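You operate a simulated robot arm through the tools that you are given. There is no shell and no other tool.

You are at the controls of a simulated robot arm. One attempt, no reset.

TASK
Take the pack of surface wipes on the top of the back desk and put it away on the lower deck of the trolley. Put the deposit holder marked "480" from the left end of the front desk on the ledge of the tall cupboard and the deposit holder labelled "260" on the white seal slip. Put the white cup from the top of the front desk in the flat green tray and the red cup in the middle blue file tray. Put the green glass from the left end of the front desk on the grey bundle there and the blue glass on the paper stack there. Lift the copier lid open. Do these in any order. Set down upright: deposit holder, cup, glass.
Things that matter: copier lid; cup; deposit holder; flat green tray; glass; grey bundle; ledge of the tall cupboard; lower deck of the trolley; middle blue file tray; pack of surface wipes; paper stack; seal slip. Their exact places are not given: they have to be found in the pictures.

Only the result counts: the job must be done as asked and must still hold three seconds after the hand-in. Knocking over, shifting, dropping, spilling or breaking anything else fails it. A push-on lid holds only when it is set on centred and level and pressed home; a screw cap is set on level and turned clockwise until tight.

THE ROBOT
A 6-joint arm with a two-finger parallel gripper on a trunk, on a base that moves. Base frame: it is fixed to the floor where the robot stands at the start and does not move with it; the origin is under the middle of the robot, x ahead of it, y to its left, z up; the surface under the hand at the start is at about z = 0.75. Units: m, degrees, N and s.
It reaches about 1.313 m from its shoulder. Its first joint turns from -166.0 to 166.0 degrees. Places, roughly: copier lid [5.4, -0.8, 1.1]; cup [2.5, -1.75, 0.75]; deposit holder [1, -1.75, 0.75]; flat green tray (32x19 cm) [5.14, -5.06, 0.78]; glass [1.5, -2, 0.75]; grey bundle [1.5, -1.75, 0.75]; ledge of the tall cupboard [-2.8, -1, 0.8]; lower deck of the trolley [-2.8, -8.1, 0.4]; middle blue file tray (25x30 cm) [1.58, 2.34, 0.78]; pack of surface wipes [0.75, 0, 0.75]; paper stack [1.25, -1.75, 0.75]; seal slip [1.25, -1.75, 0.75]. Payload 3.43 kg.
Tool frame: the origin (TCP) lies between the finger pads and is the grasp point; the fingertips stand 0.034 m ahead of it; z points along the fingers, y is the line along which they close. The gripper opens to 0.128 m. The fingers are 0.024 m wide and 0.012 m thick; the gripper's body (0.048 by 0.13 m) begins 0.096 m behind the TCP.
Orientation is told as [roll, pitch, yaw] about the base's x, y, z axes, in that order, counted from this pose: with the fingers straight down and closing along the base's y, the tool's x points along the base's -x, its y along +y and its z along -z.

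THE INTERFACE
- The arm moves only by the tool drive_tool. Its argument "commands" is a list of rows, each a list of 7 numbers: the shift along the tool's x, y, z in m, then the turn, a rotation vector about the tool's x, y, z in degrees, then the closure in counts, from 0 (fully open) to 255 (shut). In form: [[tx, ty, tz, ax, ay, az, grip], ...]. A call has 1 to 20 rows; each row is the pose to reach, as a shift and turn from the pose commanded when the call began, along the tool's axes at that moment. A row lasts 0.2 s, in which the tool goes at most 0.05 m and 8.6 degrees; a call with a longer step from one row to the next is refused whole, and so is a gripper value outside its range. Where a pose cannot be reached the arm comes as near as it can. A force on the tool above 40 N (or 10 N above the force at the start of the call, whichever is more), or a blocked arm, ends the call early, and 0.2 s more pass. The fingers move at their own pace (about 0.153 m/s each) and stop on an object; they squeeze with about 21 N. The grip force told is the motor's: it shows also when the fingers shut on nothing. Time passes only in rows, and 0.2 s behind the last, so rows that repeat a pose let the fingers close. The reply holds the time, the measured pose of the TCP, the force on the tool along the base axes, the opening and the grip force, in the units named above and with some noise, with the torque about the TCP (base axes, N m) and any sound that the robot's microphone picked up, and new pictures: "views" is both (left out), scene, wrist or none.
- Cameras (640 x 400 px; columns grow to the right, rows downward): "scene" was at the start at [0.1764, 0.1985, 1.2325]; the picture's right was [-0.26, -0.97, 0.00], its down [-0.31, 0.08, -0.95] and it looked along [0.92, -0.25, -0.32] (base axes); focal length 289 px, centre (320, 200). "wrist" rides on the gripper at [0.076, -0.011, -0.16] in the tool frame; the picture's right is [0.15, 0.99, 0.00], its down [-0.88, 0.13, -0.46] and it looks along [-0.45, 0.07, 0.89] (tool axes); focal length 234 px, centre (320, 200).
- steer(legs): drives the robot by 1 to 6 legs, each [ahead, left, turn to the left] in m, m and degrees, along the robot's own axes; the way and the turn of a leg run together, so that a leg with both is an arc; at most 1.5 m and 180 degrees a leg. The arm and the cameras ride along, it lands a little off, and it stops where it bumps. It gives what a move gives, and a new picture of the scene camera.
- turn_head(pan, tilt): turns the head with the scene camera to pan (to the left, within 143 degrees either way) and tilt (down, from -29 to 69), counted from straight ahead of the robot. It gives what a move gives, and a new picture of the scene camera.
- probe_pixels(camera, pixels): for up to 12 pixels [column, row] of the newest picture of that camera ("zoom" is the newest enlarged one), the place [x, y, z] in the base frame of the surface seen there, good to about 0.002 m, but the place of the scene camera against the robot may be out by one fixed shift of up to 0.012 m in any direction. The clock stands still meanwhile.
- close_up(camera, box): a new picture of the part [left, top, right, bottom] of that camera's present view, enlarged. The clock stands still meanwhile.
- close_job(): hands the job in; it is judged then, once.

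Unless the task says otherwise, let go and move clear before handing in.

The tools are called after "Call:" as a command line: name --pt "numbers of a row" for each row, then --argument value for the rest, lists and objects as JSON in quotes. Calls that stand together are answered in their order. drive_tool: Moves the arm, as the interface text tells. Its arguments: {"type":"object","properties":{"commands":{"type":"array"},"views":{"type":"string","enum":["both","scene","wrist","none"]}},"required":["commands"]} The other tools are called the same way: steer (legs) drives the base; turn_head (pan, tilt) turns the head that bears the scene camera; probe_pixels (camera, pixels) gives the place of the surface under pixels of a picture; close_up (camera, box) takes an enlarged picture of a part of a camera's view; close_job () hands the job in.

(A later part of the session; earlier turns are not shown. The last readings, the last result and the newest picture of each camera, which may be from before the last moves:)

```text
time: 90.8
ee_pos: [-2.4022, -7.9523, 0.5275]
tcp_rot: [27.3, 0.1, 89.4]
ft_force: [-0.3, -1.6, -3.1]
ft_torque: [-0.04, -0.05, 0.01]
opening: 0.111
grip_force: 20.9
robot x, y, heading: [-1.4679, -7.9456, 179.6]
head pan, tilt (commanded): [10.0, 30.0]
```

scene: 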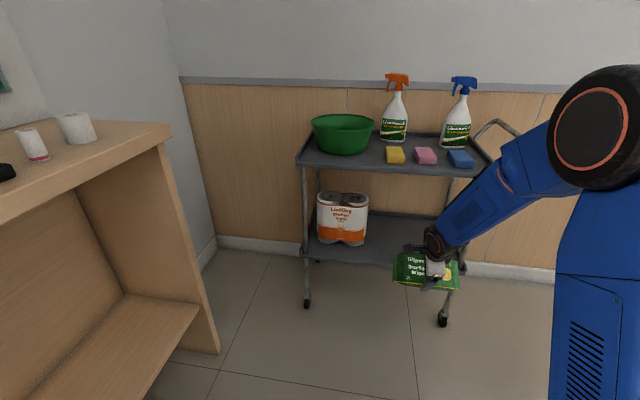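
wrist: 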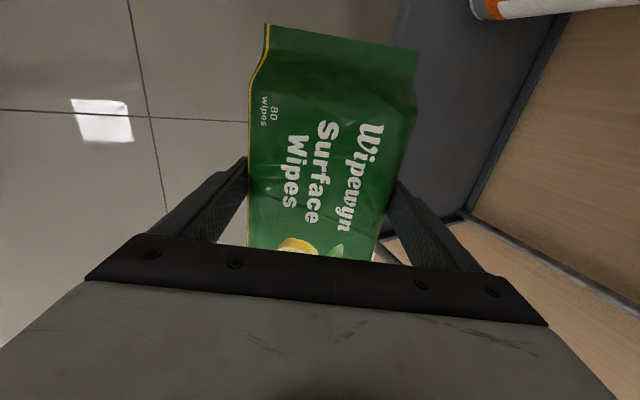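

The arm takes the pose at the longer reach. Now tilt 8° more and lower about 6 cm.

Call:
drive_tool --pt "0 -0.015 0.029 -4 0 0 255" --pt "0 -0.03 0.058 -8 0 0 255" --pt "0 -0.03 0.058 -8 0 0 255" --views "scene"

```text
time: 91.6
ee_pos: [-2.4148, -7.9528, 0.5111]
tcp_rot: [31.5, 0.1, 89.7]
ft_force: [1.0, 0.2, -4.7]
ft_torque: [-0.03, -0.01, 0.0]
opening: 0.111
grip_force: 21.6
out of reach, approached as far as the arm can: row 1, 2, 3
robot x, y, heading: [-1.4639, -7.9454, 179.4]
head pan, tilt (commanded): [10.0, 30.0]
```

scene: 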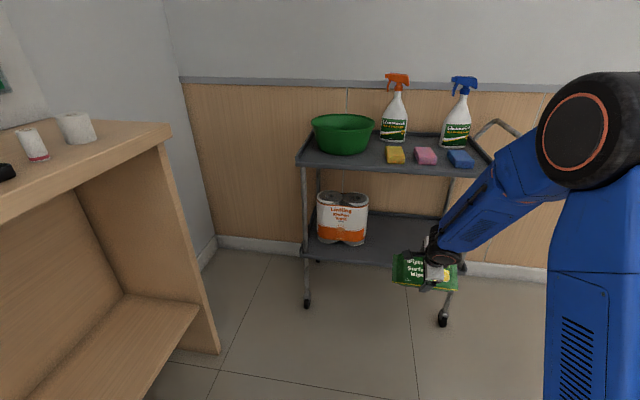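

Still limited at tilt 31.5° and z 0.511. I'll test whether plain lowering without more tilt is possible, to see which joint limits.

Call:
drive_tool --pt "0 -0.0157 0.0256 0 0 0 255" --pt "0 -0.0313 0.0512 0 0 0 255" --pt "0 -0.0313 0.0512 0 0 0 255" --views "none"

```text
time: 92.4
ee_pos: [-2.4293, -7.9508, 0.4775]
tcp_rot: [29.6, 0.2, 89.8]
ft_force: [-1.1, 0.3, -4.3]
ft_torque: [0.01, -0.01, -0.02]
opening: 0.111
grip_force: 21.2
out of reach, approached as far as the arm can: row 1, 2, 3
robot x, y, heading: [-1.4676, -7.9493, 179.3]
head pan, tilt (commanded): [10.0, 30.0]
```

It compromised by moving out and tilting less, so a longer reach is what's needed. I'll back the robot 0.25 m and then extend the arm by the same amount.

Call:
steer --legs '[[-0.25, 0, 0]]'

Call:
drive_tool --pt "0 0.0435 0.0247 0 0 0 255" --pt "0 0.087 0.0494 0 0 0 255" --pt "0 0.1305 0.074 0 0 0 255" --pt "0 0.174 0.0988 0 0 0 255" --views "scene"

```text
time: 94.2
ee_pos: [-2.1778, -7.9518, 0.4783]
tcp_rot: [29.6, 0.3, 89.6]
ft_force: [0.3, -0.5, -4.0]
ft_torque: [-0.03, -0.02, -0.01]
opening: 0.1107
grip_force: 21.4
robot x, y, heading: [-1.2149, -7.9488, 179.1]
head pan, tilt (commanded): [10.0, 30.0]
```

scene: 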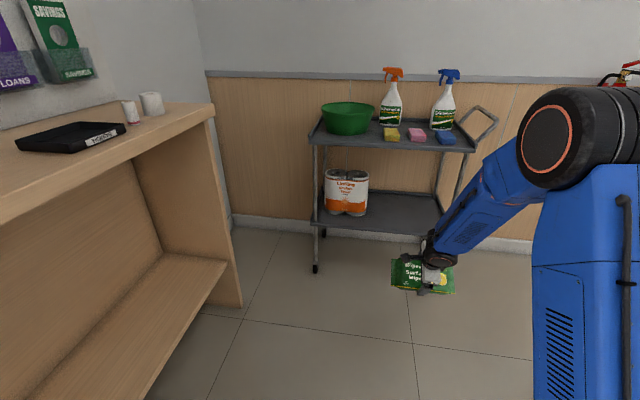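

```text
time: 95.2
ee_pos: [-2.3783, -7.9504, 0.479]
tcp_rot: [29.5, 0.3, 89.7]
ft_force: [0.6, 0.0, -4.3]
ft_torque: [-0.04, -0.09, -0.01]
opening: 0.1109
grip_force: 20.8
robot x, y, heading: [-1.2183, -7.9497, 179.3]
head pan, tilt (commanded): [10.0, 30.0]
```

scene: 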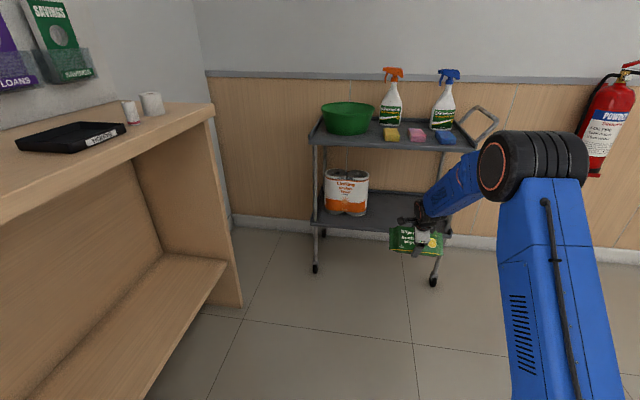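

The arm now holds the pose at 1.16 m reach without complaint. I'll add the last 5° of tilt and lower 1–2 cm.

Call:
drive_tool --pt "0 -0.005 0.009 -3 0 0 255" --pt "0 -0.0098 0.0174 -5.5 0 0 255" --pt "0 -0.0098 0.0174 -5.5 0 0 255" --views "wrist"

Call:
turn_head --pan 0 --tilt 30

```text
time: 96.0
ee_pos: [-2.3779, -7.9508, 0.4586]
tcp_rot: [35.0, 0.2, 89.8]
ft_force: [0.0, 0.3, -4.3]
ft_torque: [-0.01, -0.01, 0.01]
opening: 0.1109
grip_force: 20.8
robot x, y, heading: [-1.2139, -7.9457, 179.3]
head pan, tilt (commanded): [10.0, 30.0]
```

wrist: 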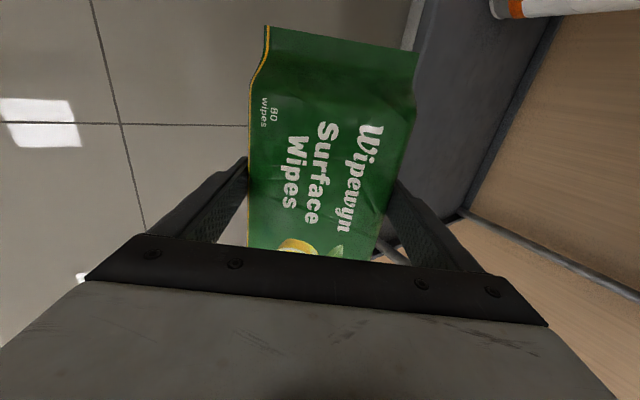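

```text
time: 96.7
ee_pos: [-2.3794, -7.9501, 0.4592]
tcp_rot: [35.0, 0.2, 89.8]
ft_force: [1.5, 0.7, -4.4]
ft_torque: [-0.04, -0.05, -0.02]
opening: 0.1111
grip_force: 21.4
robot x, y, heading: [-1.2163, -7.9523, 179.0]
head pan, tilt (commanded): [0.0, 30.0]
```

scene: 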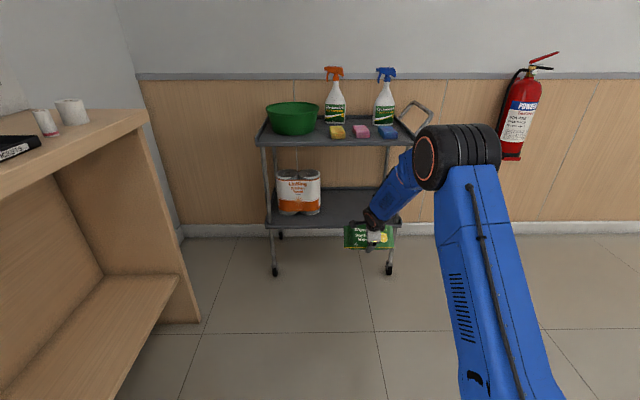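

The pack sits at z≈0.46, tilted 35°, aligned with the free space. I'll probe the towel roll edge, the deck's front edge and the upper deck before driving in.

Call:
probe_pixels --camera "scene" --pixels '[[319, 190], [321, 208], [330, 226], [340, 210], [350, 200], [300, 226], [335, 142], [335, 146], [388, 200], [270, 150], [384, 262], [280, 226]]'

Call:
close_up --camera "scene" --box '[250, 110, 450, 235]'

```text
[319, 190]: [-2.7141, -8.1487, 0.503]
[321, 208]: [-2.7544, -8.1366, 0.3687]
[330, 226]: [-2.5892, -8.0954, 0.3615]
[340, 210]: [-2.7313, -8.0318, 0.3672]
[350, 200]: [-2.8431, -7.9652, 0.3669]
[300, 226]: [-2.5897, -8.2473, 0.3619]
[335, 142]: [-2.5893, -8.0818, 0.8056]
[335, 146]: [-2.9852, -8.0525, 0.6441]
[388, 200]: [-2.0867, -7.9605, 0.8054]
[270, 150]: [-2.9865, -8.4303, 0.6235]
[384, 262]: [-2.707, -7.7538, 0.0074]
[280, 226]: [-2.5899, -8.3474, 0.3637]
```

```text
3.20 times, centred on (350, 172) of scene
```

zoom: 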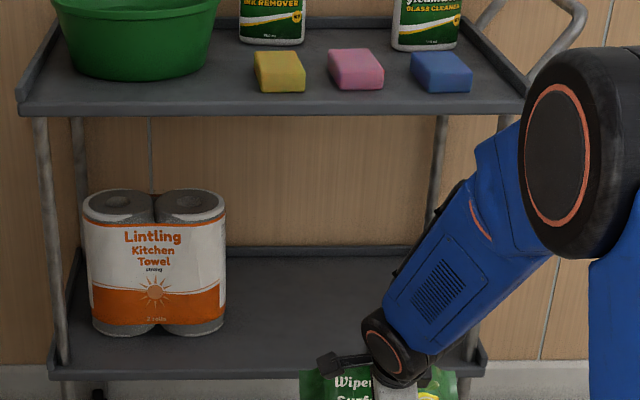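

Call:
probe_pixels --camera "zoom" --pixels '[[345, 362], [378, 345], [400, 300], [440, 230], [480, 170], [360, 330], [385, 320], [400, 370]]'

```text
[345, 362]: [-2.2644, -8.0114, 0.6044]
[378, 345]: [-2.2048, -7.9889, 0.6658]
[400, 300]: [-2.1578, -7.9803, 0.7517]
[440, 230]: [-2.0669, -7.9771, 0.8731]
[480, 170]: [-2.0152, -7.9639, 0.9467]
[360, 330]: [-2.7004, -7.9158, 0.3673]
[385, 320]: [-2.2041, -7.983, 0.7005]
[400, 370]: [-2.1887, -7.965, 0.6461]
```

Clearances: towel edge y −8.13 versus pack end −8.05; no raised lip at the deck's front. The wrist would pass about 3–5 cm from the upper deck, so I'll drive in only 0.28 m.

Call:
steer --legs '[[0.28, 0, 0]]'

Call:
drive_tool --pt "0 0 0 0 0 0 255" --views "wrist"

```text
time: 98.6
ee_pos: [-2.6517, -7.9474, 0.4584]
tcp_rot: [35.1, 0.2, 89.8]
ft_force: [0.3, 0.2, -3.3]
ft_torque: [-0.05, -0.05, -0.03]
opening: 0.1111
grip_force: 20.6
robot x, y, heading: [-1.493, -7.9443, 179.3]
head pan, tilt (commanded): [0.0, 30.0]
```

scene: 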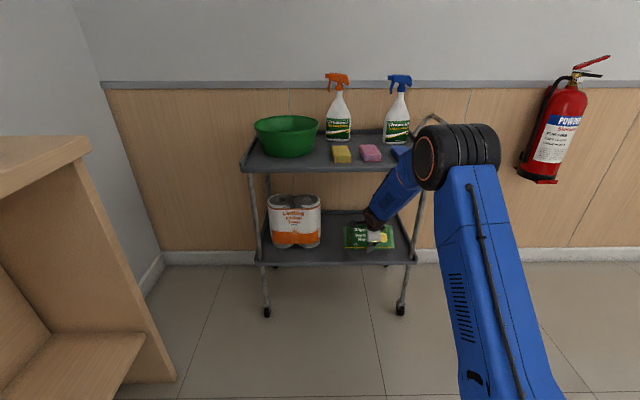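

```text
time: 99.0
ee_pos: [-2.6519, -7.9466, 0.4584]
tcp_rot: [35.0, 0.2, 89.7]
ft_force: [0.3, 0.5, -5.4]
ft_torque: [-0.04, -0.04, -0.04]
opening: 0.1112
grip_force: 20.8
robot x, y, heading: [-1.4925, -7.9435, 179.3]
head pan, tilt (commanded): [0.0, 30.0]
```

wrist: 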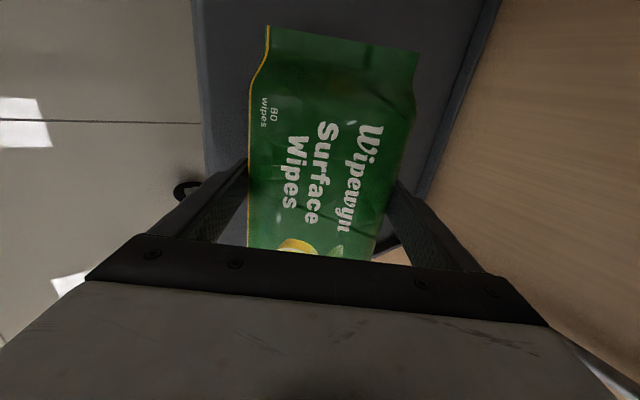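

The pack is inside over the deck. I'll advance along the tool axis in small steps and watch the force for contact.

Call:
drive_tool --pt "0 0 0.01 0 0 0 255" --pt "0 0 0.02 0 0 0 255" --pt "0 0 0.025 0 0 0 255" --views "none"

```text
time: 99.8
ee_pos: [-2.6671, -7.9473, 0.4385]
tcp_rot: [35.1, 0.2, 89.7]
ft_force: [0.0, 0.7, -4.4]
ft_torque: [-0.04, -0.05, 0.02]
opening: 0.1111
grip_force: 21.1
robot x, y, heading: [-1.4919, -7.9473, 179.5]
head pan, tilt (commanded): [0.0, 30.0]
```

Call:
drive_tool --pt "0 -0.003 0.004 0 0 0 255" --pt "0 -0.0057 0.0082 0 0 0 255" --pt "0 -0.0075 0.0108 0 0 0 255" --views "scene"

```text
time: 100.6
ee_pos: [-2.6667, -7.947, 0.4267]
tcp_rot: [35.3, 0.3, 89.7]
ft_force: [4.6, -1.4, 6.7]
ft_torque: [0.0, -0.65, -0.08]
opening: 0.1108
grip_force: 21.1
robot x, y, heading: [-1.4905, -7.9519, 179.4]
head pan, tilt (commanded): [0.0, 30.0]
```

scene: 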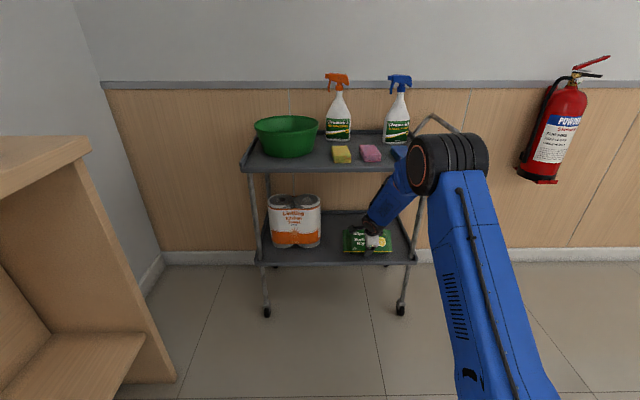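

Contact is felt (Fz rose from −4.4 to +6.7 N). I'll ease up 6 mm, open the fingers and let the pack settle.

Call:
drive_tool --pt "0 0.0034 -0.0049 0 0 0 255" --pt "0 0.0034 -0.0049 0 0 0 120" --pt "0 0.0034 -0.0049 0 0 0 0" --pt "0 0.0034 -0.0049 0 0 0 0" --pt "0 0.0034 -0.0049 0 0 0 0" --pt "0 0.0034 -0.0049 0 0 0 0"

```text
time: 102.0
ee_pos: [-2.6663, -7.9462, 0.432]
tcp_rot: [35.0, 0.3, 89.7]
ft_force: [-0.5, -0.5, 1.9]
ft_torque: [0.0, -0.09, 0.03]
opening: 0.1277
grip_force: 0.0
robot x, y, heading: [-1.4948, -7.944, 179.2]
head pan, tilt (commanded): [0.0, 30.0]
```

scene: 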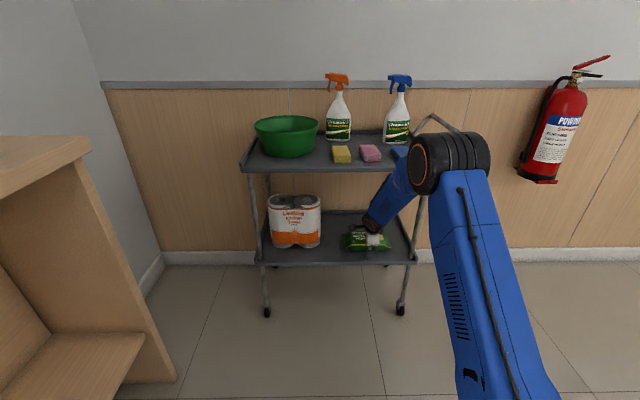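
wrist: 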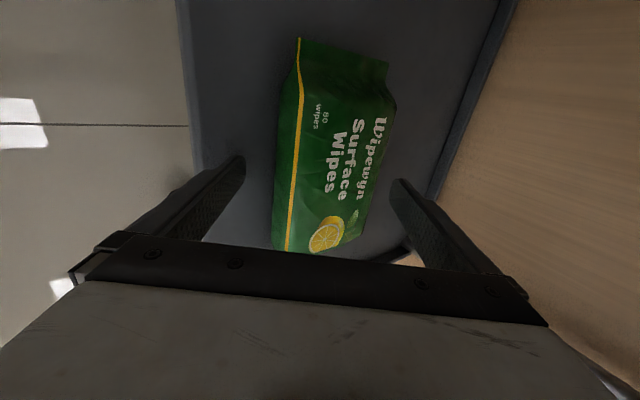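

The pack has settled flat on the lower deck (wrist picture, (335,150)). I'll withdraw along the tool axis, then back out.

Call:
drive_tool --pt "0 0 -0.02 0 0 0 0" --pt "0 0 -0.04 0 0 0 0" --pt "0 0 -0.06 0 0 0 0" --pt "0 0 -0.075 0 0 0 0" --views "wrist"

Call:
steer --legs '[[-0.45, 0, 0]]'

```text
time: 103.0
ee_pos: [-2.6236, -7.9478, 0.4921]
tcp_rot: [35.1, 0.1, 89.6]
ft_force: [0.5, -0.5, 0.0]
ft_torque: [0.01, 0.0, 0.0]
opening: 0.1277
grip_force: 0.1
robot x, y, heading: [-1.4912, -7.9452, 179.3]
head pan, tilt (commanded): [0.0, 30.0]
```

wrist: 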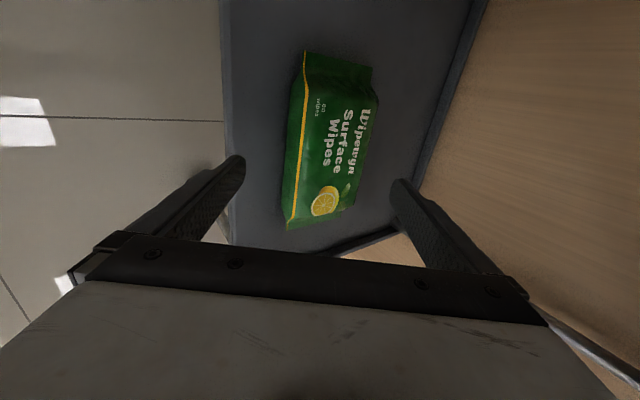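

```text
time: 105.8
ee_pos: [-2.1644, -7.9516, 0.492]
tcp_rot: [35.2, 0.1, 89.5]
ft_force: [0.1, -0.4, 0.4]
ft_torque: [0.01, -0.01, 0.0]
opening: 0.1282
grip_force: 0.0
robot x, y, heading: [-1.0306, -7.9515, 179.2]
head pan, tilt (commanded): [0.0, 30.0]
```

scene: 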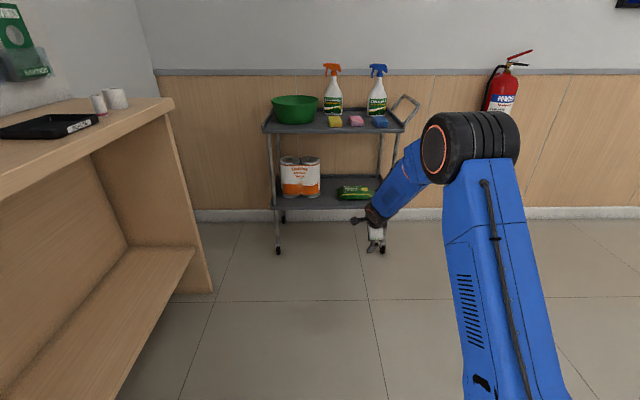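

The wipes are in place on the lower deck (355,192). I'll raise the arm and return the tool to vertical for travelling.

Call:
drive_tool --pt "0 0.0123 -0.0413 3.2 0 0 0" --pt "0 0.0246 -0.0826 6.4 0 0 0" --pt "0 0.0369 -0.124 9.6 0 0 0" --pt "0 0.0492 -0.1653 12.8 0 0 0" --pt "0 0.0615 -0.2066 16 0 0 0" --pt "0 0.0738 -0.248 19.2 0 0 0" --pt "0 0.0861 -0.2893 22.4 0 0 0" --pt "0 0.0984 -0.3306 25.6 0 0 0" --pt "0 0.1107 -0.372 28.8 0 0 0" --pt "0 0.123 -0.4133 32 0 0 0" --pt "0 0.1355 -0.4547 35.1 0 0 0" --views "none"

Call:
drive_tool --pt "0 -0.03 0 0 0 -8.2 0" --pt "0 -0.06 0 0 0 -16.4 0" --pt "0 -0.09 0 0 0 -24.6 0" --pt "0 -0.12 0 0 0 -32.8 0" --pt "0 -0.15 0 0 0 -41 0" --pt "0 -0.18 0 0 0 -49.2 0" --pt "0 -0.21 0 0 0 -57.4 0" --pt "0 -0.24 0 0 0 -65.6 0" --pt "0 -0.27 0 0 0 -73.8 0" --pt "0 -0.3 0 0 0 -82 0" --pt "0 -0.33 0 0 0 -90 0" --views "scene"

```text
time: 108.2
ee_pos: [-2.0144, -7.9524, 0.9422]
tcp_rot: [0.0, 0.2, 89.6]
ft_force: [0.3, -0.3, -0.8]
ft_torque: [0.01, -0.01, 0.01]
opening: 0.1282
grip_force: 0.0
robot x, y, heading: [-1.0325, -7.9508, 179.3]
head pan, tilt (commanded): [0.0, 30.0]
```

```text
time: 110.6
ee_pos: [-1.6846, -7.9538, 0.9412]
tcp_rot: [0.3, 0.1, 179.7]
ft_force: [-0.9, -0.1, -0.6]
ft_torque: [0.04, -0.02, -0.02]
opening: 0.1281
grip_force: 0.0
robot x, y, heading: [-1.0324, -7.9492, 179.1]
head pan, tilt (commanded): [0.0, 30.0]
```

scene: 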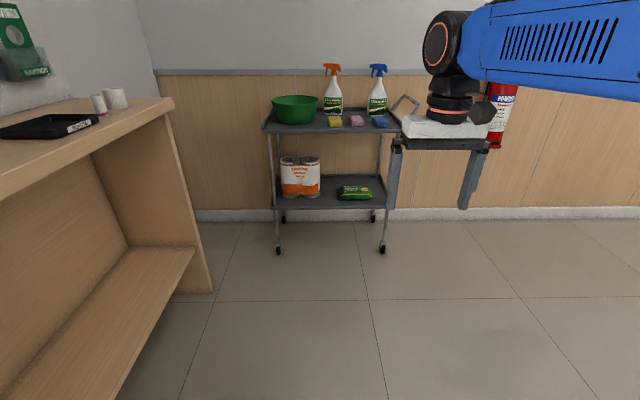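

The tool is vertical and drawn in. Now I drive back through the aisle (x≈−2.32) facing +y, towards the front desk.

Call:
steer --legs '[[0, 0, -89.5], [1.2, 0.6, 0], [0.5, 0.69, 0], [1.0, 0, 0]]'

Call:
turn_head --pan 0 --tilt 20

```text
time: 130.0
ee_pos: [-2.373, -4.6181, 0.9406]
tcp_rot: [0.3, 0.0, 90.9]
ft_force: [0.0, 0.0, -0.7]
ft_torque: [0.01, 0.01, -0.01]
opening: 0.1281
grip_force: 0.1
robot x, y, heading: [-2.3538, -5.2734, 90.5]
head pan, tilt (commanded): [0.0, 30.0]
```

scene: 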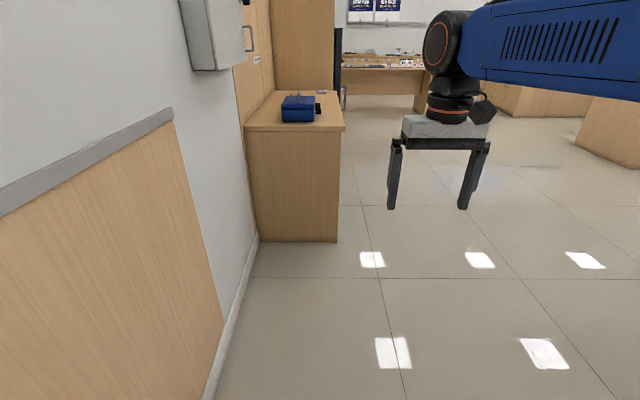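

```text
time: 130.7
ee_pos: [-2.3737, -4.6175, 0.9416]
tcp_rot: [0.2, 0.0, 90.8]
ft_force: [0.3, -0.8, 0.7]
ft_torque: [0.02, 0.01, 0.01]
opening: 0.1279
grip_force: 0.1
robot x, y, heading: [-2.3531, -5.2691, 90.5]
head pan, tilt (commanded): [0.0, 20.0]
```

scene: 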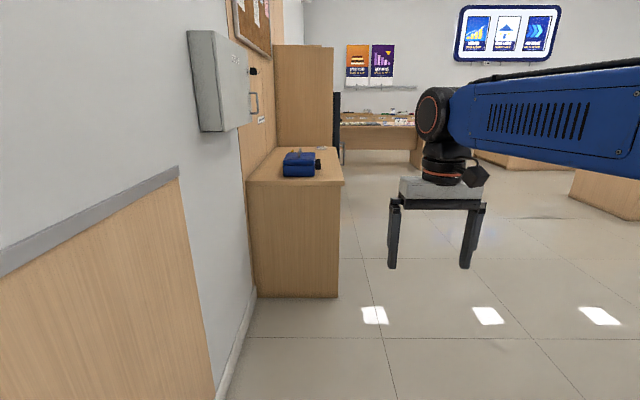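

The path ahead is clear apart from the shelf unit at left. I'll go up past it, out into the open area, then turn to face −y near the front desk.

Call:
steer --legs '[[0.7, 0, 0], [0.9, -0.7, 0], [1.3, -0.6, 0], [0.9, -0.5, 0], [0, 0, -179.9]]'

Call:
turn_head --pan 50 --tilt 25

```text
time: 158.9
ee_pos: [-0.4711, -2.11, 0.9416]
tcp_rot: [0.3, -0.1, -85.8]
ft_force: [-0.7, 0.2, 0.0]
ft_torque: [0.0, -0.04, -0.01]
opening: 0.128
grip_force: 0.1
robot x, y, heading: [-0.5297, -1.4574, -85.8]
head pan, tilt (commanded): [0.0, 20.0]
```

scene: 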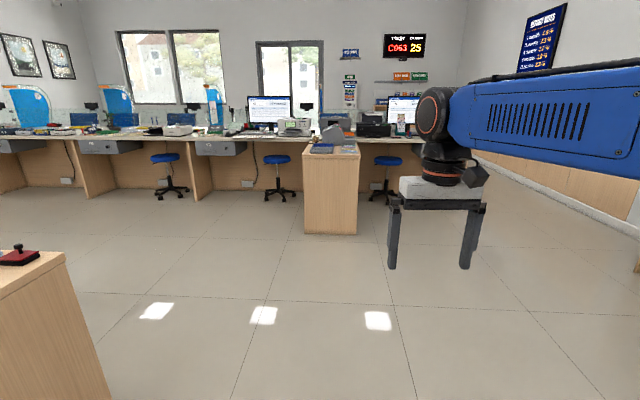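

```text
time: 160.1
ee_pos: [-0.4724, -2.1112, 0.9418]
tcp_rot: [0.1, 0.0, -85.8]
ft_force: [-0.1, -0.1, -0.4]
ft_torque: [0.02, 0.04, -0.04]
opening: 0.1281
grip_force: 0.0
robot x, y, heading: [-0.531, -1.4566, -86.1]
head pan, tilt (commanded): [50.0, 25.0]
```

scene: 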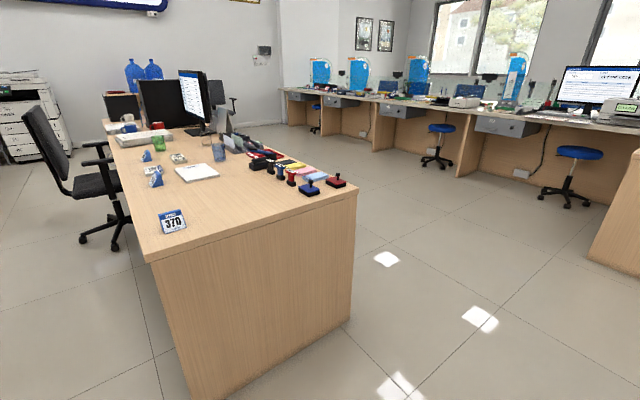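

The whole front desk is in view from its left end. I'll zoom in on the left-end items to identify bundle, stack and slip.

Call:
close_up --camera "scene" --box '[110, 100, 270, 200]'

Call:
close_up --camera "scene" --box '[200, 110, 360, 210]'

```text
4.00 times, centred on (190, 150) of scene
```

zoom: 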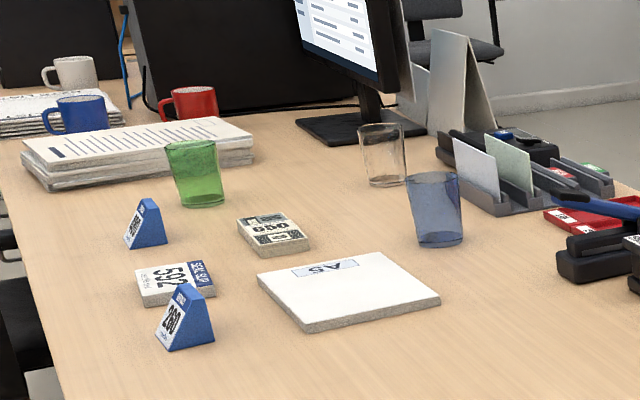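

```text
4.00 times, centred on (280, 160) of scene
```

zoom: 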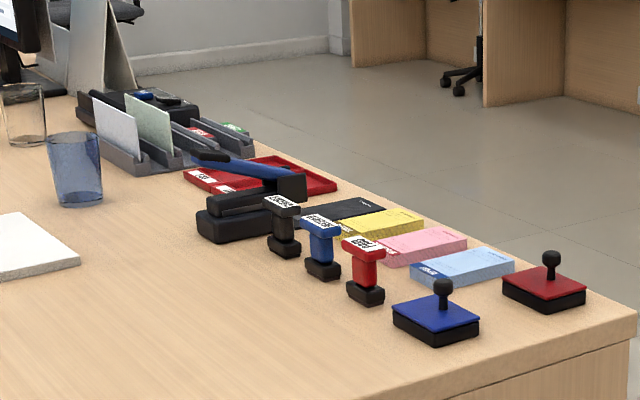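

The block marked "592" with a blue band looks like the seal slip, the greyer block beside it the bundle, and "A5" the paper stack. I'll check where the office chair stands, then raise the arm.

Call:
probe_pixels --camera "scene" --pixels '[[117, 247], [60, 240], [90, 200], [85, 165], [110, 160], [145, 262], [355, 188], [110, 130], [60, 180]]'

Call:
drive_tool --pt "0 0 -0.04 0 0 0 0" --pt "0 0 -0.08 0 0 0 0" --pt "0 0 -0.12 0 0 0 0" --pt "0 0 -0.16 0 0 0 0" --views "none"

```text
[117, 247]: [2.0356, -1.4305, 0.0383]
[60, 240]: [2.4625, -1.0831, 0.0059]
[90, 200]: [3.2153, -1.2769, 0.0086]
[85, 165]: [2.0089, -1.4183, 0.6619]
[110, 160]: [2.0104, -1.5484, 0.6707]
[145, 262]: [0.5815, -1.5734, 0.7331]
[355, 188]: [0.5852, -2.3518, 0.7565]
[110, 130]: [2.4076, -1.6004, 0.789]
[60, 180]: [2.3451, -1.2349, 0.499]
```

```text
time: 161.1
ee_pos: [-0.4742, -2.1121, 1.1005]
tcp_rot: [0.3, 0.1, -85.8]
ft_force: [-1.1, 0.4, -0.2]
ft_torque: [0.03, 0.02, 0.01]
opening: 0.1284
grip_force: 0.1
robot x, y, heading: [-0.5252, -1.455, -86.2]
head pan, tilt (commanded): [50.0, 25.0]
```

The chair occupies x ≥ 2.0, y −1.45…−1.0, so I'll stand at about (1.3, −0.93) facing the desk.

Call:
steer --legs '[[-0.5, 0.9, -4], [0.02, 0.93, 0]]'

Call:
turn_head --pan 15 --tilt 40

```text
time: 170.9
ee_pos: [1.3054, -1.5874, 1.1008]
tcp_rot: [0.1, 0.0, -89.5]
ft_force: [0.3, -0.2, 0.1]
ft_torque: [-0.02, -0.01, 0.03]
opening: 0.128
grip_force: 0.0
robot x, y, heading: [1.2906, -0.9311, -89.8]
head pan, tilt (commanded): [50.0, 25.0]
```

scene: 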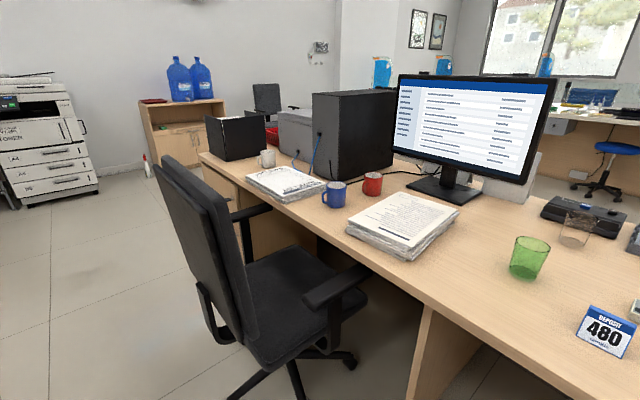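

```text
time: 171.9
ee_pos: [1.3038, -1.589, 1.1022]
tcp_rot: [0.1, 0.0, -89.5]
ft_force: [0.2, 0.7, -0.5]
ft_torque: [-0.01, 0.0, -0.02]
opening: 0.128
grip_force: 0.1
robot x, y, heading: [1.2871, -0.9336, -89.7]
head pan, tilt (commanded): [15.0, 40.0]
```

scene: 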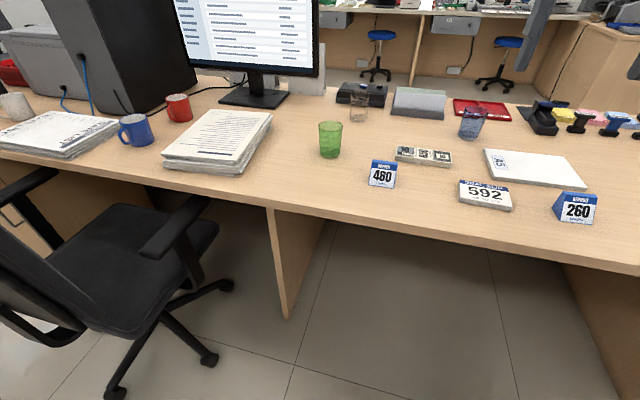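

Excellent view: green glass (330,140), grey bundle (423,156), slip "592" (485,195), paper stack (530,168), holders 480 (383,173) and 260 (577,208). I'll zoom in and probe them.

Call:
close_up --camera "scene" --box '[300, 100, 460, 200]'

Call:
close_up --camera "scene" --box '[440, 90, 620, 230]'

Call:
probe_pixels --camera "scene" --pixels '[[330, 123], [330, 158], [400, 147], [451, 152], [447, 165], [397, 160], [462, 181], [511, 188], [511, 208], [460, 202], [487, 150], [585, 187]]'

Call:
probe_pixels --camera "scene" --pixels '[[550, 153], [500, 178], [485, 109], [461, 108], [472, 136], [370, 185], [394, 187], [384, 162], [560, 215], [595, 222], [580, 194], [300, 190]]'

```text
4.00 times, centred on (380, 150) of scene
```

zoom: 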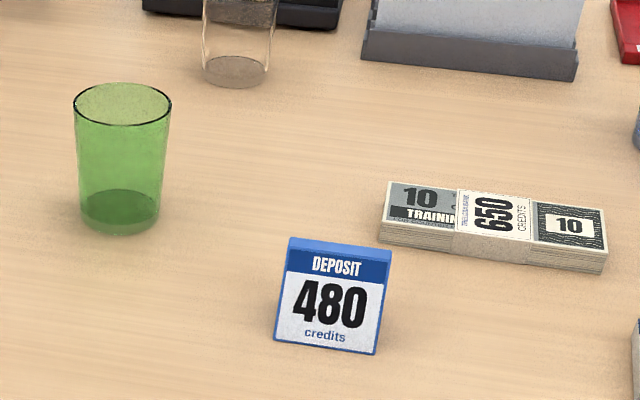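

```text
2.86 times, centred on (530, 160) of scene
```

zoom: 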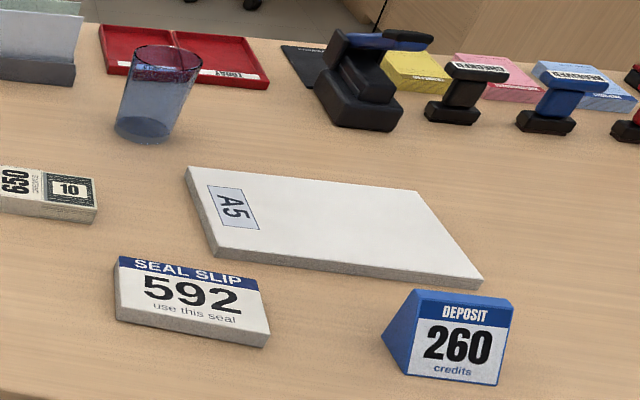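

```text
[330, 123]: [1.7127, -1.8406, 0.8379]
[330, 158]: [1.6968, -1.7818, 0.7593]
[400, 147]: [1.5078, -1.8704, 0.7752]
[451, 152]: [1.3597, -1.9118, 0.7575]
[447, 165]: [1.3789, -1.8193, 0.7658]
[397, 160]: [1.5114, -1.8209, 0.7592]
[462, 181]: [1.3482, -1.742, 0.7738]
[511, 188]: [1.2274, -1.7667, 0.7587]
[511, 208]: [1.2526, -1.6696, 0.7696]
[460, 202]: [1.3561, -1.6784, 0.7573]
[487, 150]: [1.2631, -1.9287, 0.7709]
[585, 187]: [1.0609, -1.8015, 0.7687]
```

```text
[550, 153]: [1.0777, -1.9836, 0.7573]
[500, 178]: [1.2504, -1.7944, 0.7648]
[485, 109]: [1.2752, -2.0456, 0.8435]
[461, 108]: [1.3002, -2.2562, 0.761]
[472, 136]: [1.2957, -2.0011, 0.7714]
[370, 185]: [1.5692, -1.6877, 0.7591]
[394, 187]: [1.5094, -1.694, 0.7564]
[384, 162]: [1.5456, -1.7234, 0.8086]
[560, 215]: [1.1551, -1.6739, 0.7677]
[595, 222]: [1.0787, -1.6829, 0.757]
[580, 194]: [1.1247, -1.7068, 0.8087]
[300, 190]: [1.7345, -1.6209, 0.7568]
```

All identities are confirmed: SEAL SLIP 592, the 650-credit grey bundle, A5 paper stack. I'll check where the monitor's edge is before bringing the hand over the green glass.

Call:
probe_pixels --camera "scene" --pixels '[[315, 60], [312, 20], [250, 95], [285, 92], [325, 85], [358, 118], [360, 88], [178, 20]]'

Call:
drive_tool --pt "-0.0267 0.0368 0.0125 0 0 0 0" --pt "-0.0534 0.0735 0.025 0 0 0 0" --pt "-0.0801 0.11 0.0375 0 0 0 0" --pt "-0.1068 0.147 0.05 0 0 0 0" --pt "-0.12 0.184 0.0625 0 0 0 0" --pt "-0.12 0.22 0.075 0 0 0 0"

```text
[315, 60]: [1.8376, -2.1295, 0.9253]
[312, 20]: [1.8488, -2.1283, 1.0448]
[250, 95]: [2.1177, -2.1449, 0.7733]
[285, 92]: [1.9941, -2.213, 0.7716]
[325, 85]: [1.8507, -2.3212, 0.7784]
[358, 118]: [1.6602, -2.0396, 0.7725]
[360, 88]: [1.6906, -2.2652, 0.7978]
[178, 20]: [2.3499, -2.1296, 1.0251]
```

```text
time: 173.3
ee_pos: [1.5256, -1.7036, 1.0279]
tcp_rot: [0.3, 0.0, -89.5]
ft_force: [-1.0, 0.2, 0.5]
ft_torque: [0.02, 0.0, 0.03]
opening: 0.128
grip_force: 0.1
robot x, y, heading: [1.2901, -0.9348, -89.7]
head pan, tilt (commanded): [15.0, 40.0]
```

scene: 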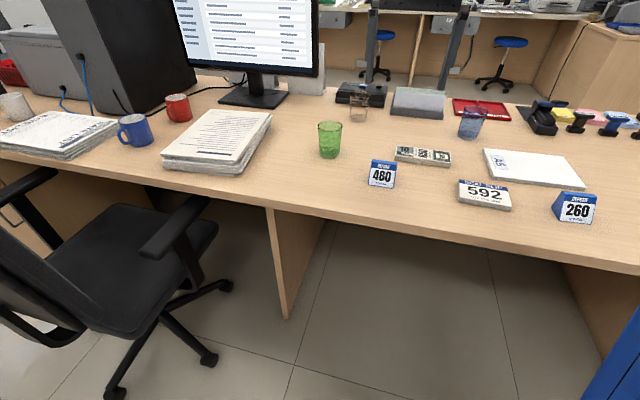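
wrist: 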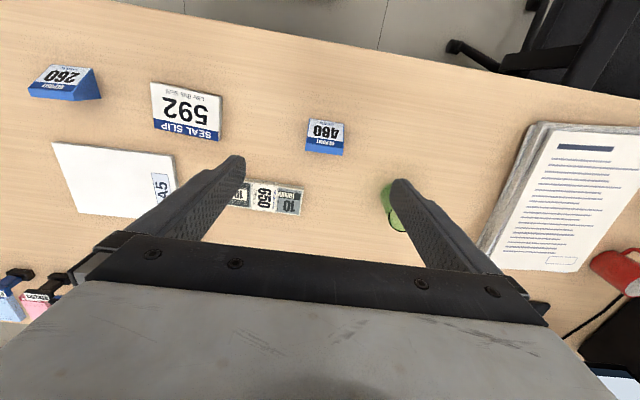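

The monitor's left edge is at x≈1.84, well clear of the green glass. I'll probe slip, bundle, holders and glass in the wrist picture for accurate positions.

Call:
probe_pixels --camera "wrist" --pixels '[[152, 84], [221, 97], [218, 139], [154, 129], [302, 190], [299, 213], [54, 145], [173, 157], [308, 120], [344, 124], [306, 148], [342, 154]]'

Call:
probe_pixels --camera "wrist" --pixels '[[386, 205], [395, 225], [384, 190], [250, 190], [246, 206], [72, 66], [30, 93], [98, 97], [70, 100], [92, 70], [330, 250], [260, 130]]'

```text
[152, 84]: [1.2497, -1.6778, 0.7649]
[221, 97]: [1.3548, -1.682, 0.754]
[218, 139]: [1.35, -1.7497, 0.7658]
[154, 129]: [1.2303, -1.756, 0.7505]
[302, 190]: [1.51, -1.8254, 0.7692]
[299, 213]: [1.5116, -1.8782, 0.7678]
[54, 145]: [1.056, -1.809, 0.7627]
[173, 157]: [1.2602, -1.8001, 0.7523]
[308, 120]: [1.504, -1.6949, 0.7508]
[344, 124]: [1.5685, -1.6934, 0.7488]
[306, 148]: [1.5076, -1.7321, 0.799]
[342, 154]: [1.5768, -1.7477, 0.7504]
```

```text
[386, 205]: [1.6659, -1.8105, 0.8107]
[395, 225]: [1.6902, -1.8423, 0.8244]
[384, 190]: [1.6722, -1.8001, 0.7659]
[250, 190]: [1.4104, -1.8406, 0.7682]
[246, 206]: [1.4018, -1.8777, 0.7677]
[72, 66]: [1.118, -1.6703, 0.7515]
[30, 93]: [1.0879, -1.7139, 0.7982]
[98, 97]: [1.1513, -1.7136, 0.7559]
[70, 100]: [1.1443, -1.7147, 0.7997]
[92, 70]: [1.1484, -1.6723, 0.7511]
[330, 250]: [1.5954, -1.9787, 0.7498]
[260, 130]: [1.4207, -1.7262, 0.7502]
```

Positions from the wrist: bundle x 1.36–1.512, y −1.82…−1.88, top 0.768; slip x 1.235–1.352, y −1.68…−1.753; the green glass is near (1.69, −1.82). I'll move above the glass.

Call:
drive_tool --pt "-0.0236 0.0333 0.01 0 0 0 0" --pt "-0.0472 0.0666 0.02 0 0 0 0" --pt "-0.0708 0.0998 0.03 0 0 0 0" --pt "-0.0944 0.1331 0.04 0 0 0 0" --pt "-0.118 0.1664 0.05 0 0 0 0"

```text
time: 174.6
ee_pos: [1.6936, -1.8242, 0.9781]
tcp_rot: [0.2, -0.1, -89.3]
ft_force: [-1.0, 0.5, 1.5]
ft_torque: [-0.04, -0.05, 0.01]
opening: 0.128
grip_force: 0.1
robot x, y, heading: [1.2905, -0.9342, -89.6]
head pan, tilt (commanded): [15.0, 40.0]
```

scene: 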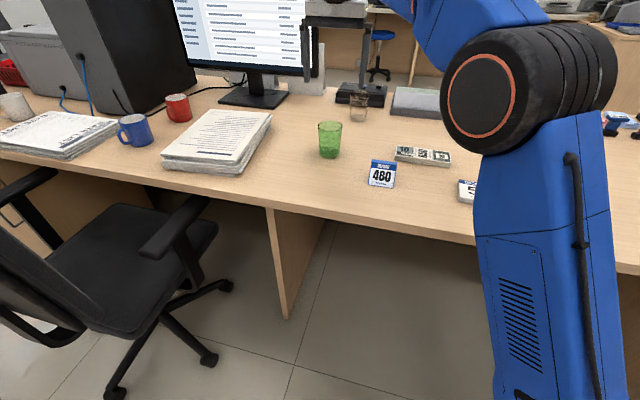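
wrist: 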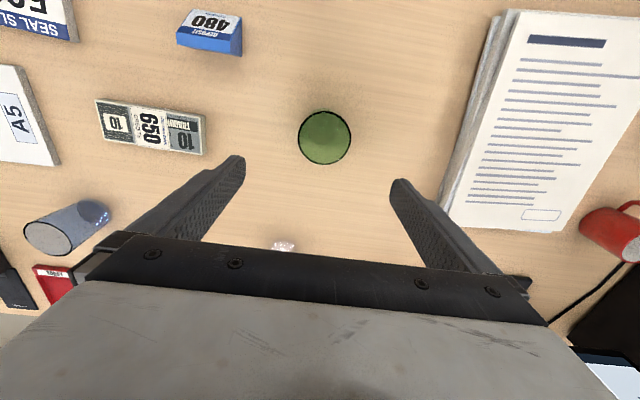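

The glass's rim circles (325,137). I'll probe the rim to get its centre.

Call:
probe_pixels --camera "wrist" --pixels '[[299, 137], [351, 137], [325, 110], [325, 164], [325, 137], [300, 150], [97, 102], [204, 120], [203, 152], [104, 140], [55, 165], [62, 160]]'

```text
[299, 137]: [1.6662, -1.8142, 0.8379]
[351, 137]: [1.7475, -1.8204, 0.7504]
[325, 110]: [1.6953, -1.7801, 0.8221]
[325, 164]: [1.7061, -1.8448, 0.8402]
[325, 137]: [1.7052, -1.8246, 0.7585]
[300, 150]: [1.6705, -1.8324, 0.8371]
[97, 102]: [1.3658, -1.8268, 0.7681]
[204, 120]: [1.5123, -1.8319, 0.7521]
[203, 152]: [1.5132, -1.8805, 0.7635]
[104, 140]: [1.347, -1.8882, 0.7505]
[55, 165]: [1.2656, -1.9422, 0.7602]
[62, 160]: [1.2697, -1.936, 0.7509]
```

The rim centre is at about (1.701, −1.811), with height 0.088. I'll align and lower over it.

Call:
drive_tool --pt "0.013 0.0077 0.02 0 0 0 0" --pt "0.013 0.0077 0.065 0 0 0 0" --pt "0.013 0.0077 0.11 0 0 0 0" --pt "0.013 0.0077 0.15 0 0 0 0" --pt "0.013 0.0077 0.178 0 0 0 0"

```text
time: 175.8
ee_pos: [1.6994, -1.811, 0.7984]
tcp_rot: [0.3, 0.0, -89.4]
ft_force: [-0.1, -0.4, 0.1]
ft_torque: [-0.02, 0.01, 0.0]
opening: 0.1281
grip_force: 0.0
robot x, y, heading: [1.2892, -0.9325, -89.7]
head pan, tilt (commanded): [15.0, 40.0]
```

scene: 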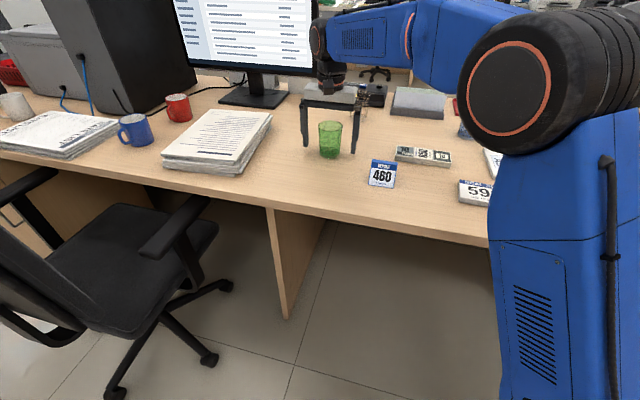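
wrist: 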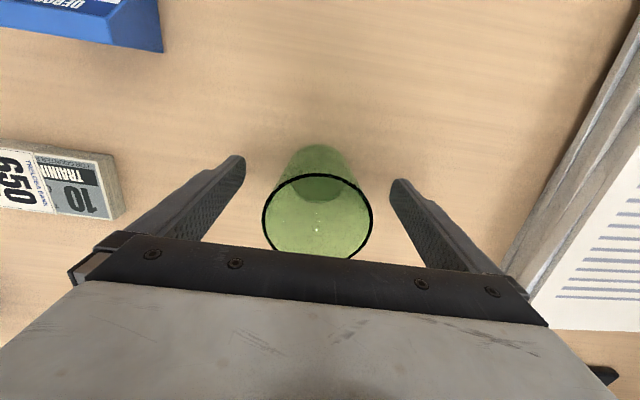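

The glass sits centred between the fingers. I'll close and lift.

Call:
drive_tool --pt "0 0 0 0 0 0 100" --pt "0 0 0 0 0 0 255" --pt "0 0 0 0 0 0 255" --pt "0 0 0 0 0 0 255" --pt "0 0 -0.02 0 0 0 255" --pt "0 0 -0.06 0 0 0 255" --pt "0 0 -0.1 0 0 0 255"

```text
time: 177.3
ee_pos: [1.6995, -1.8082, 0.8984]
tcp_rot: [0.1, 0.1, -89.5]
ft_force: [0.2, -0.3, -2.2]
ft_torque: [0.06, 0.06, -0.01]
opening: 0.0658
grip_force: 21.2
robot x, y, heading: [1.2927, -0.9343, -89.9]
head pan, tilt (commanded): [15.0, 40.0]
```

scene: 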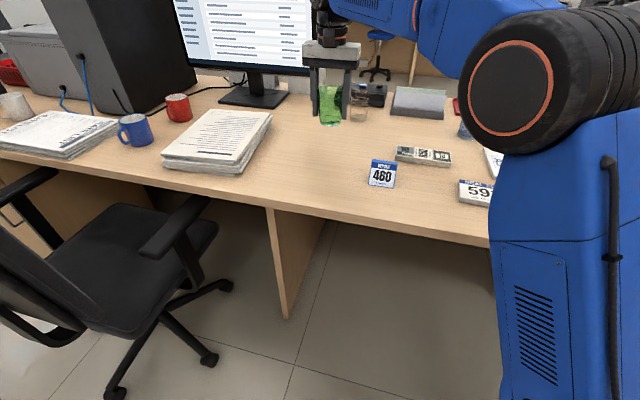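
wrist: 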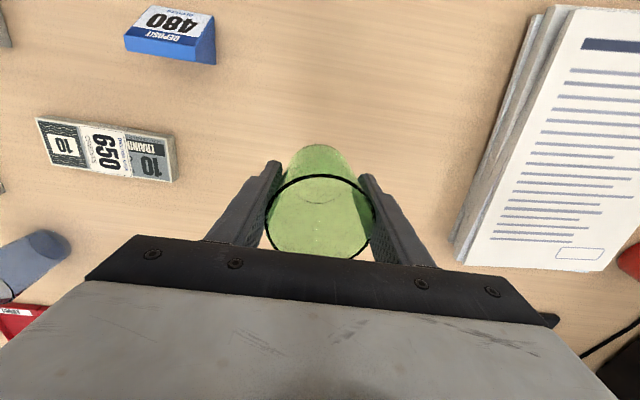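

The green glass is held (opening 0.066). I'll probe the bundle's top corners to centre the placement.

Call:
probe_pixels --camera "wrist" --pixels '[[38, 120], [170, 139], [171, 179], [48, 164], [105, 130], [108, 172], [40, 140], [169, 160]]'

```text
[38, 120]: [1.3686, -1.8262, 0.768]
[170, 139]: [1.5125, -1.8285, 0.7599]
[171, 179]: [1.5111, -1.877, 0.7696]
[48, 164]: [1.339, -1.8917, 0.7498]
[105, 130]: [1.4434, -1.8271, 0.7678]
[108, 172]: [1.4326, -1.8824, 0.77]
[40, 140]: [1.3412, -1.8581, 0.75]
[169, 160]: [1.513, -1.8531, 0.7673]
```

The bundle's centre is (1.438, −1.855) with its top at 0.769. I'll carry the glass over it and check.

Call:
drive_tool --pt "-0.0073 -0.0437 0 0 0 0 255" --pt "-0.0146 -0.0875 0 0 0 0 255" --pt "-0.0219 -0.1312 0 0 0 0 255" --pt "-0.0291 -0.1749 0 0 0 0 255" --pt "-0.0364 -0.2187 0 0 0 0 255" --pt "-0.0437 -0.2624 0 0 0 0 255" --pt "-0.0437 -0.2624 0.035 0 0 0 255" --pt "-0.0437 -0.2624 0.035 0 0 0 255"

```text
time: 179.2
ee_pos: [1.4368, -1.8552, 0.8612]
tcp_rot: [0.2, 0.0, -89.4]
ft_force: [-0.6, 0.3, -2.0]
ft_torque: [0.0, -0.03, -0.01]
opening: 0.0661
grip_force: 20.5
robot x, y, heading: [1.2921, -0.9326, -89.6]
head pan, tilt (commanded): [15.0, 40.0]
```

scene: 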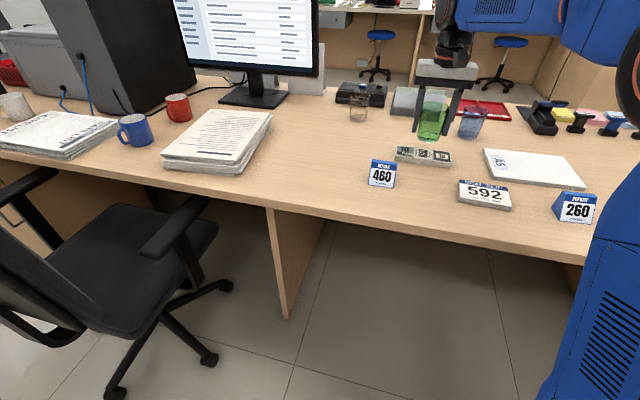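
wrist: 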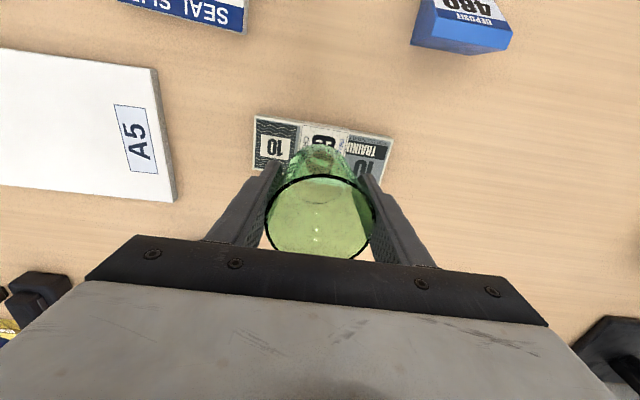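

The glass is above the bundle's centre. I'll lower gently until contact.

Call:
drive_tool --pt "0 0 0.015 0 0 0 255" --pt "0 0 0.03 0 0 0 255" --pt "0 0 0.04 0 0 0 255" --pt "0 0 0.042 0 0 0 255"

```text
time: 180.2
ee_pos: [1.4405, -1.8554, 0.8213]
tcp_rot: [0.2, 0.0, -89.5]
ft_force: [-0.6, -0.4, -0.7]
ft_torque: [0.03, 0.04, 0.0]
opening: 0.0659
grip_force: 21.6
robot x, y, heading: [1.2888, -0.9317, -89.7]
head pan, tilt (commanded): [15.0, 40.0]
```

scene: 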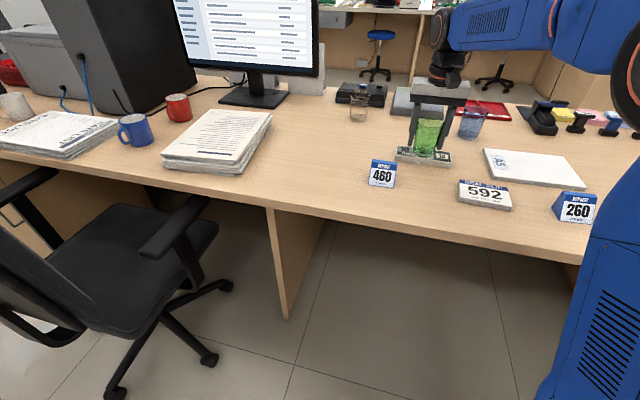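
wrist: 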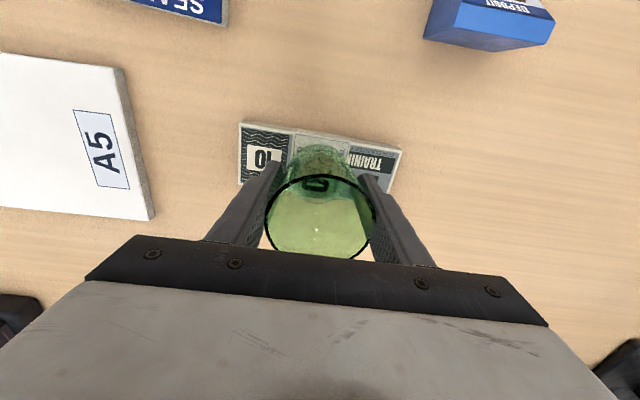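

Call:
drive_tool --pt "0 0 0.002 0 0 0 255" --pt "0 0 0.004 0 0 0 255" --pt "0 0 0.005 0 0 0 255" --views "none"

```text
time: 180.9
ee_pos: [1.4393, -1.8552, 0.817]
tcp_rot: [0.1, 0.0, -89.4]
ft_force: [-0.6, 0.5, 2.4]
ft_torque: [0.04, -0.07, 0.03]
opening: 0.0661
grip_force: 20.9
robot x, y, heading: [1.2904, -0.9321, -89.8]
head pan, tilt (commanded): [15.0, 40.0]
```

Contact confirmed (Fz −2 → +2.4 N). Releasing and rising.

Call:
drive_tool --pt "0 0 0 0 0 0 160" --pt "0 0 0 0 0 0 60" --pt "0 0 0 0 0 0 0" --pt "0 0 0 0 0 0 0" --pt "0 0 -0.03 0 0 0 0" --pt "0 0 -0.07 0 0 0 0" --pt "0 0 -0.11 0 0 0 0" --pt "0 0 -0.15 0 0 0 0"

```text
time: 182.8
ee_pos: [1.4409, -1.8547, 0.964]
tcp_rot: [0.3, 0.1, -89.4]
ft_force: [-0.7, -0.5, 0.0]
ft_torque: [0.02, -0.01, 0.01]
opening: 0.1281
grip_force: 0.0
robot x, y, heading: [1.2916, -0.936, -90.1]
head pan, tilt (commanded): [15.0, 40.0]
```

scene: 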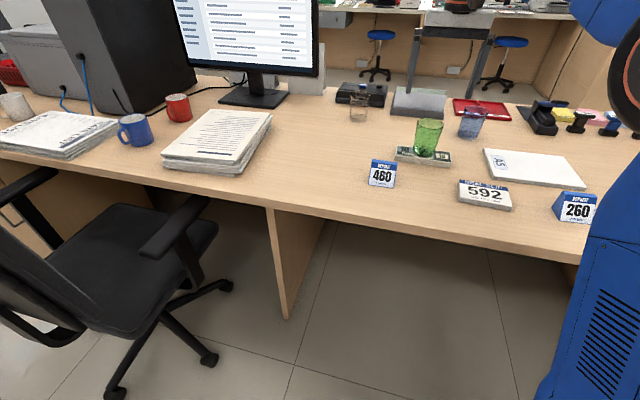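
wrist: 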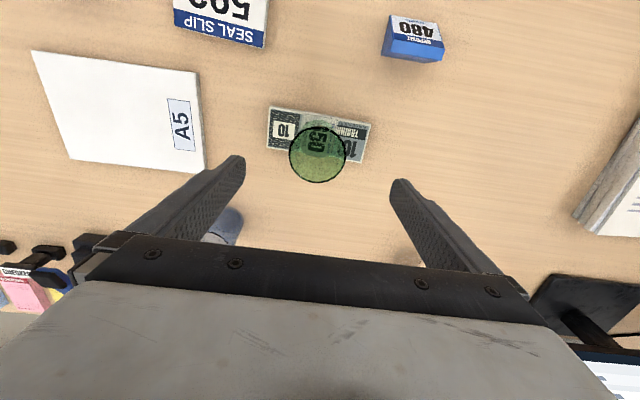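

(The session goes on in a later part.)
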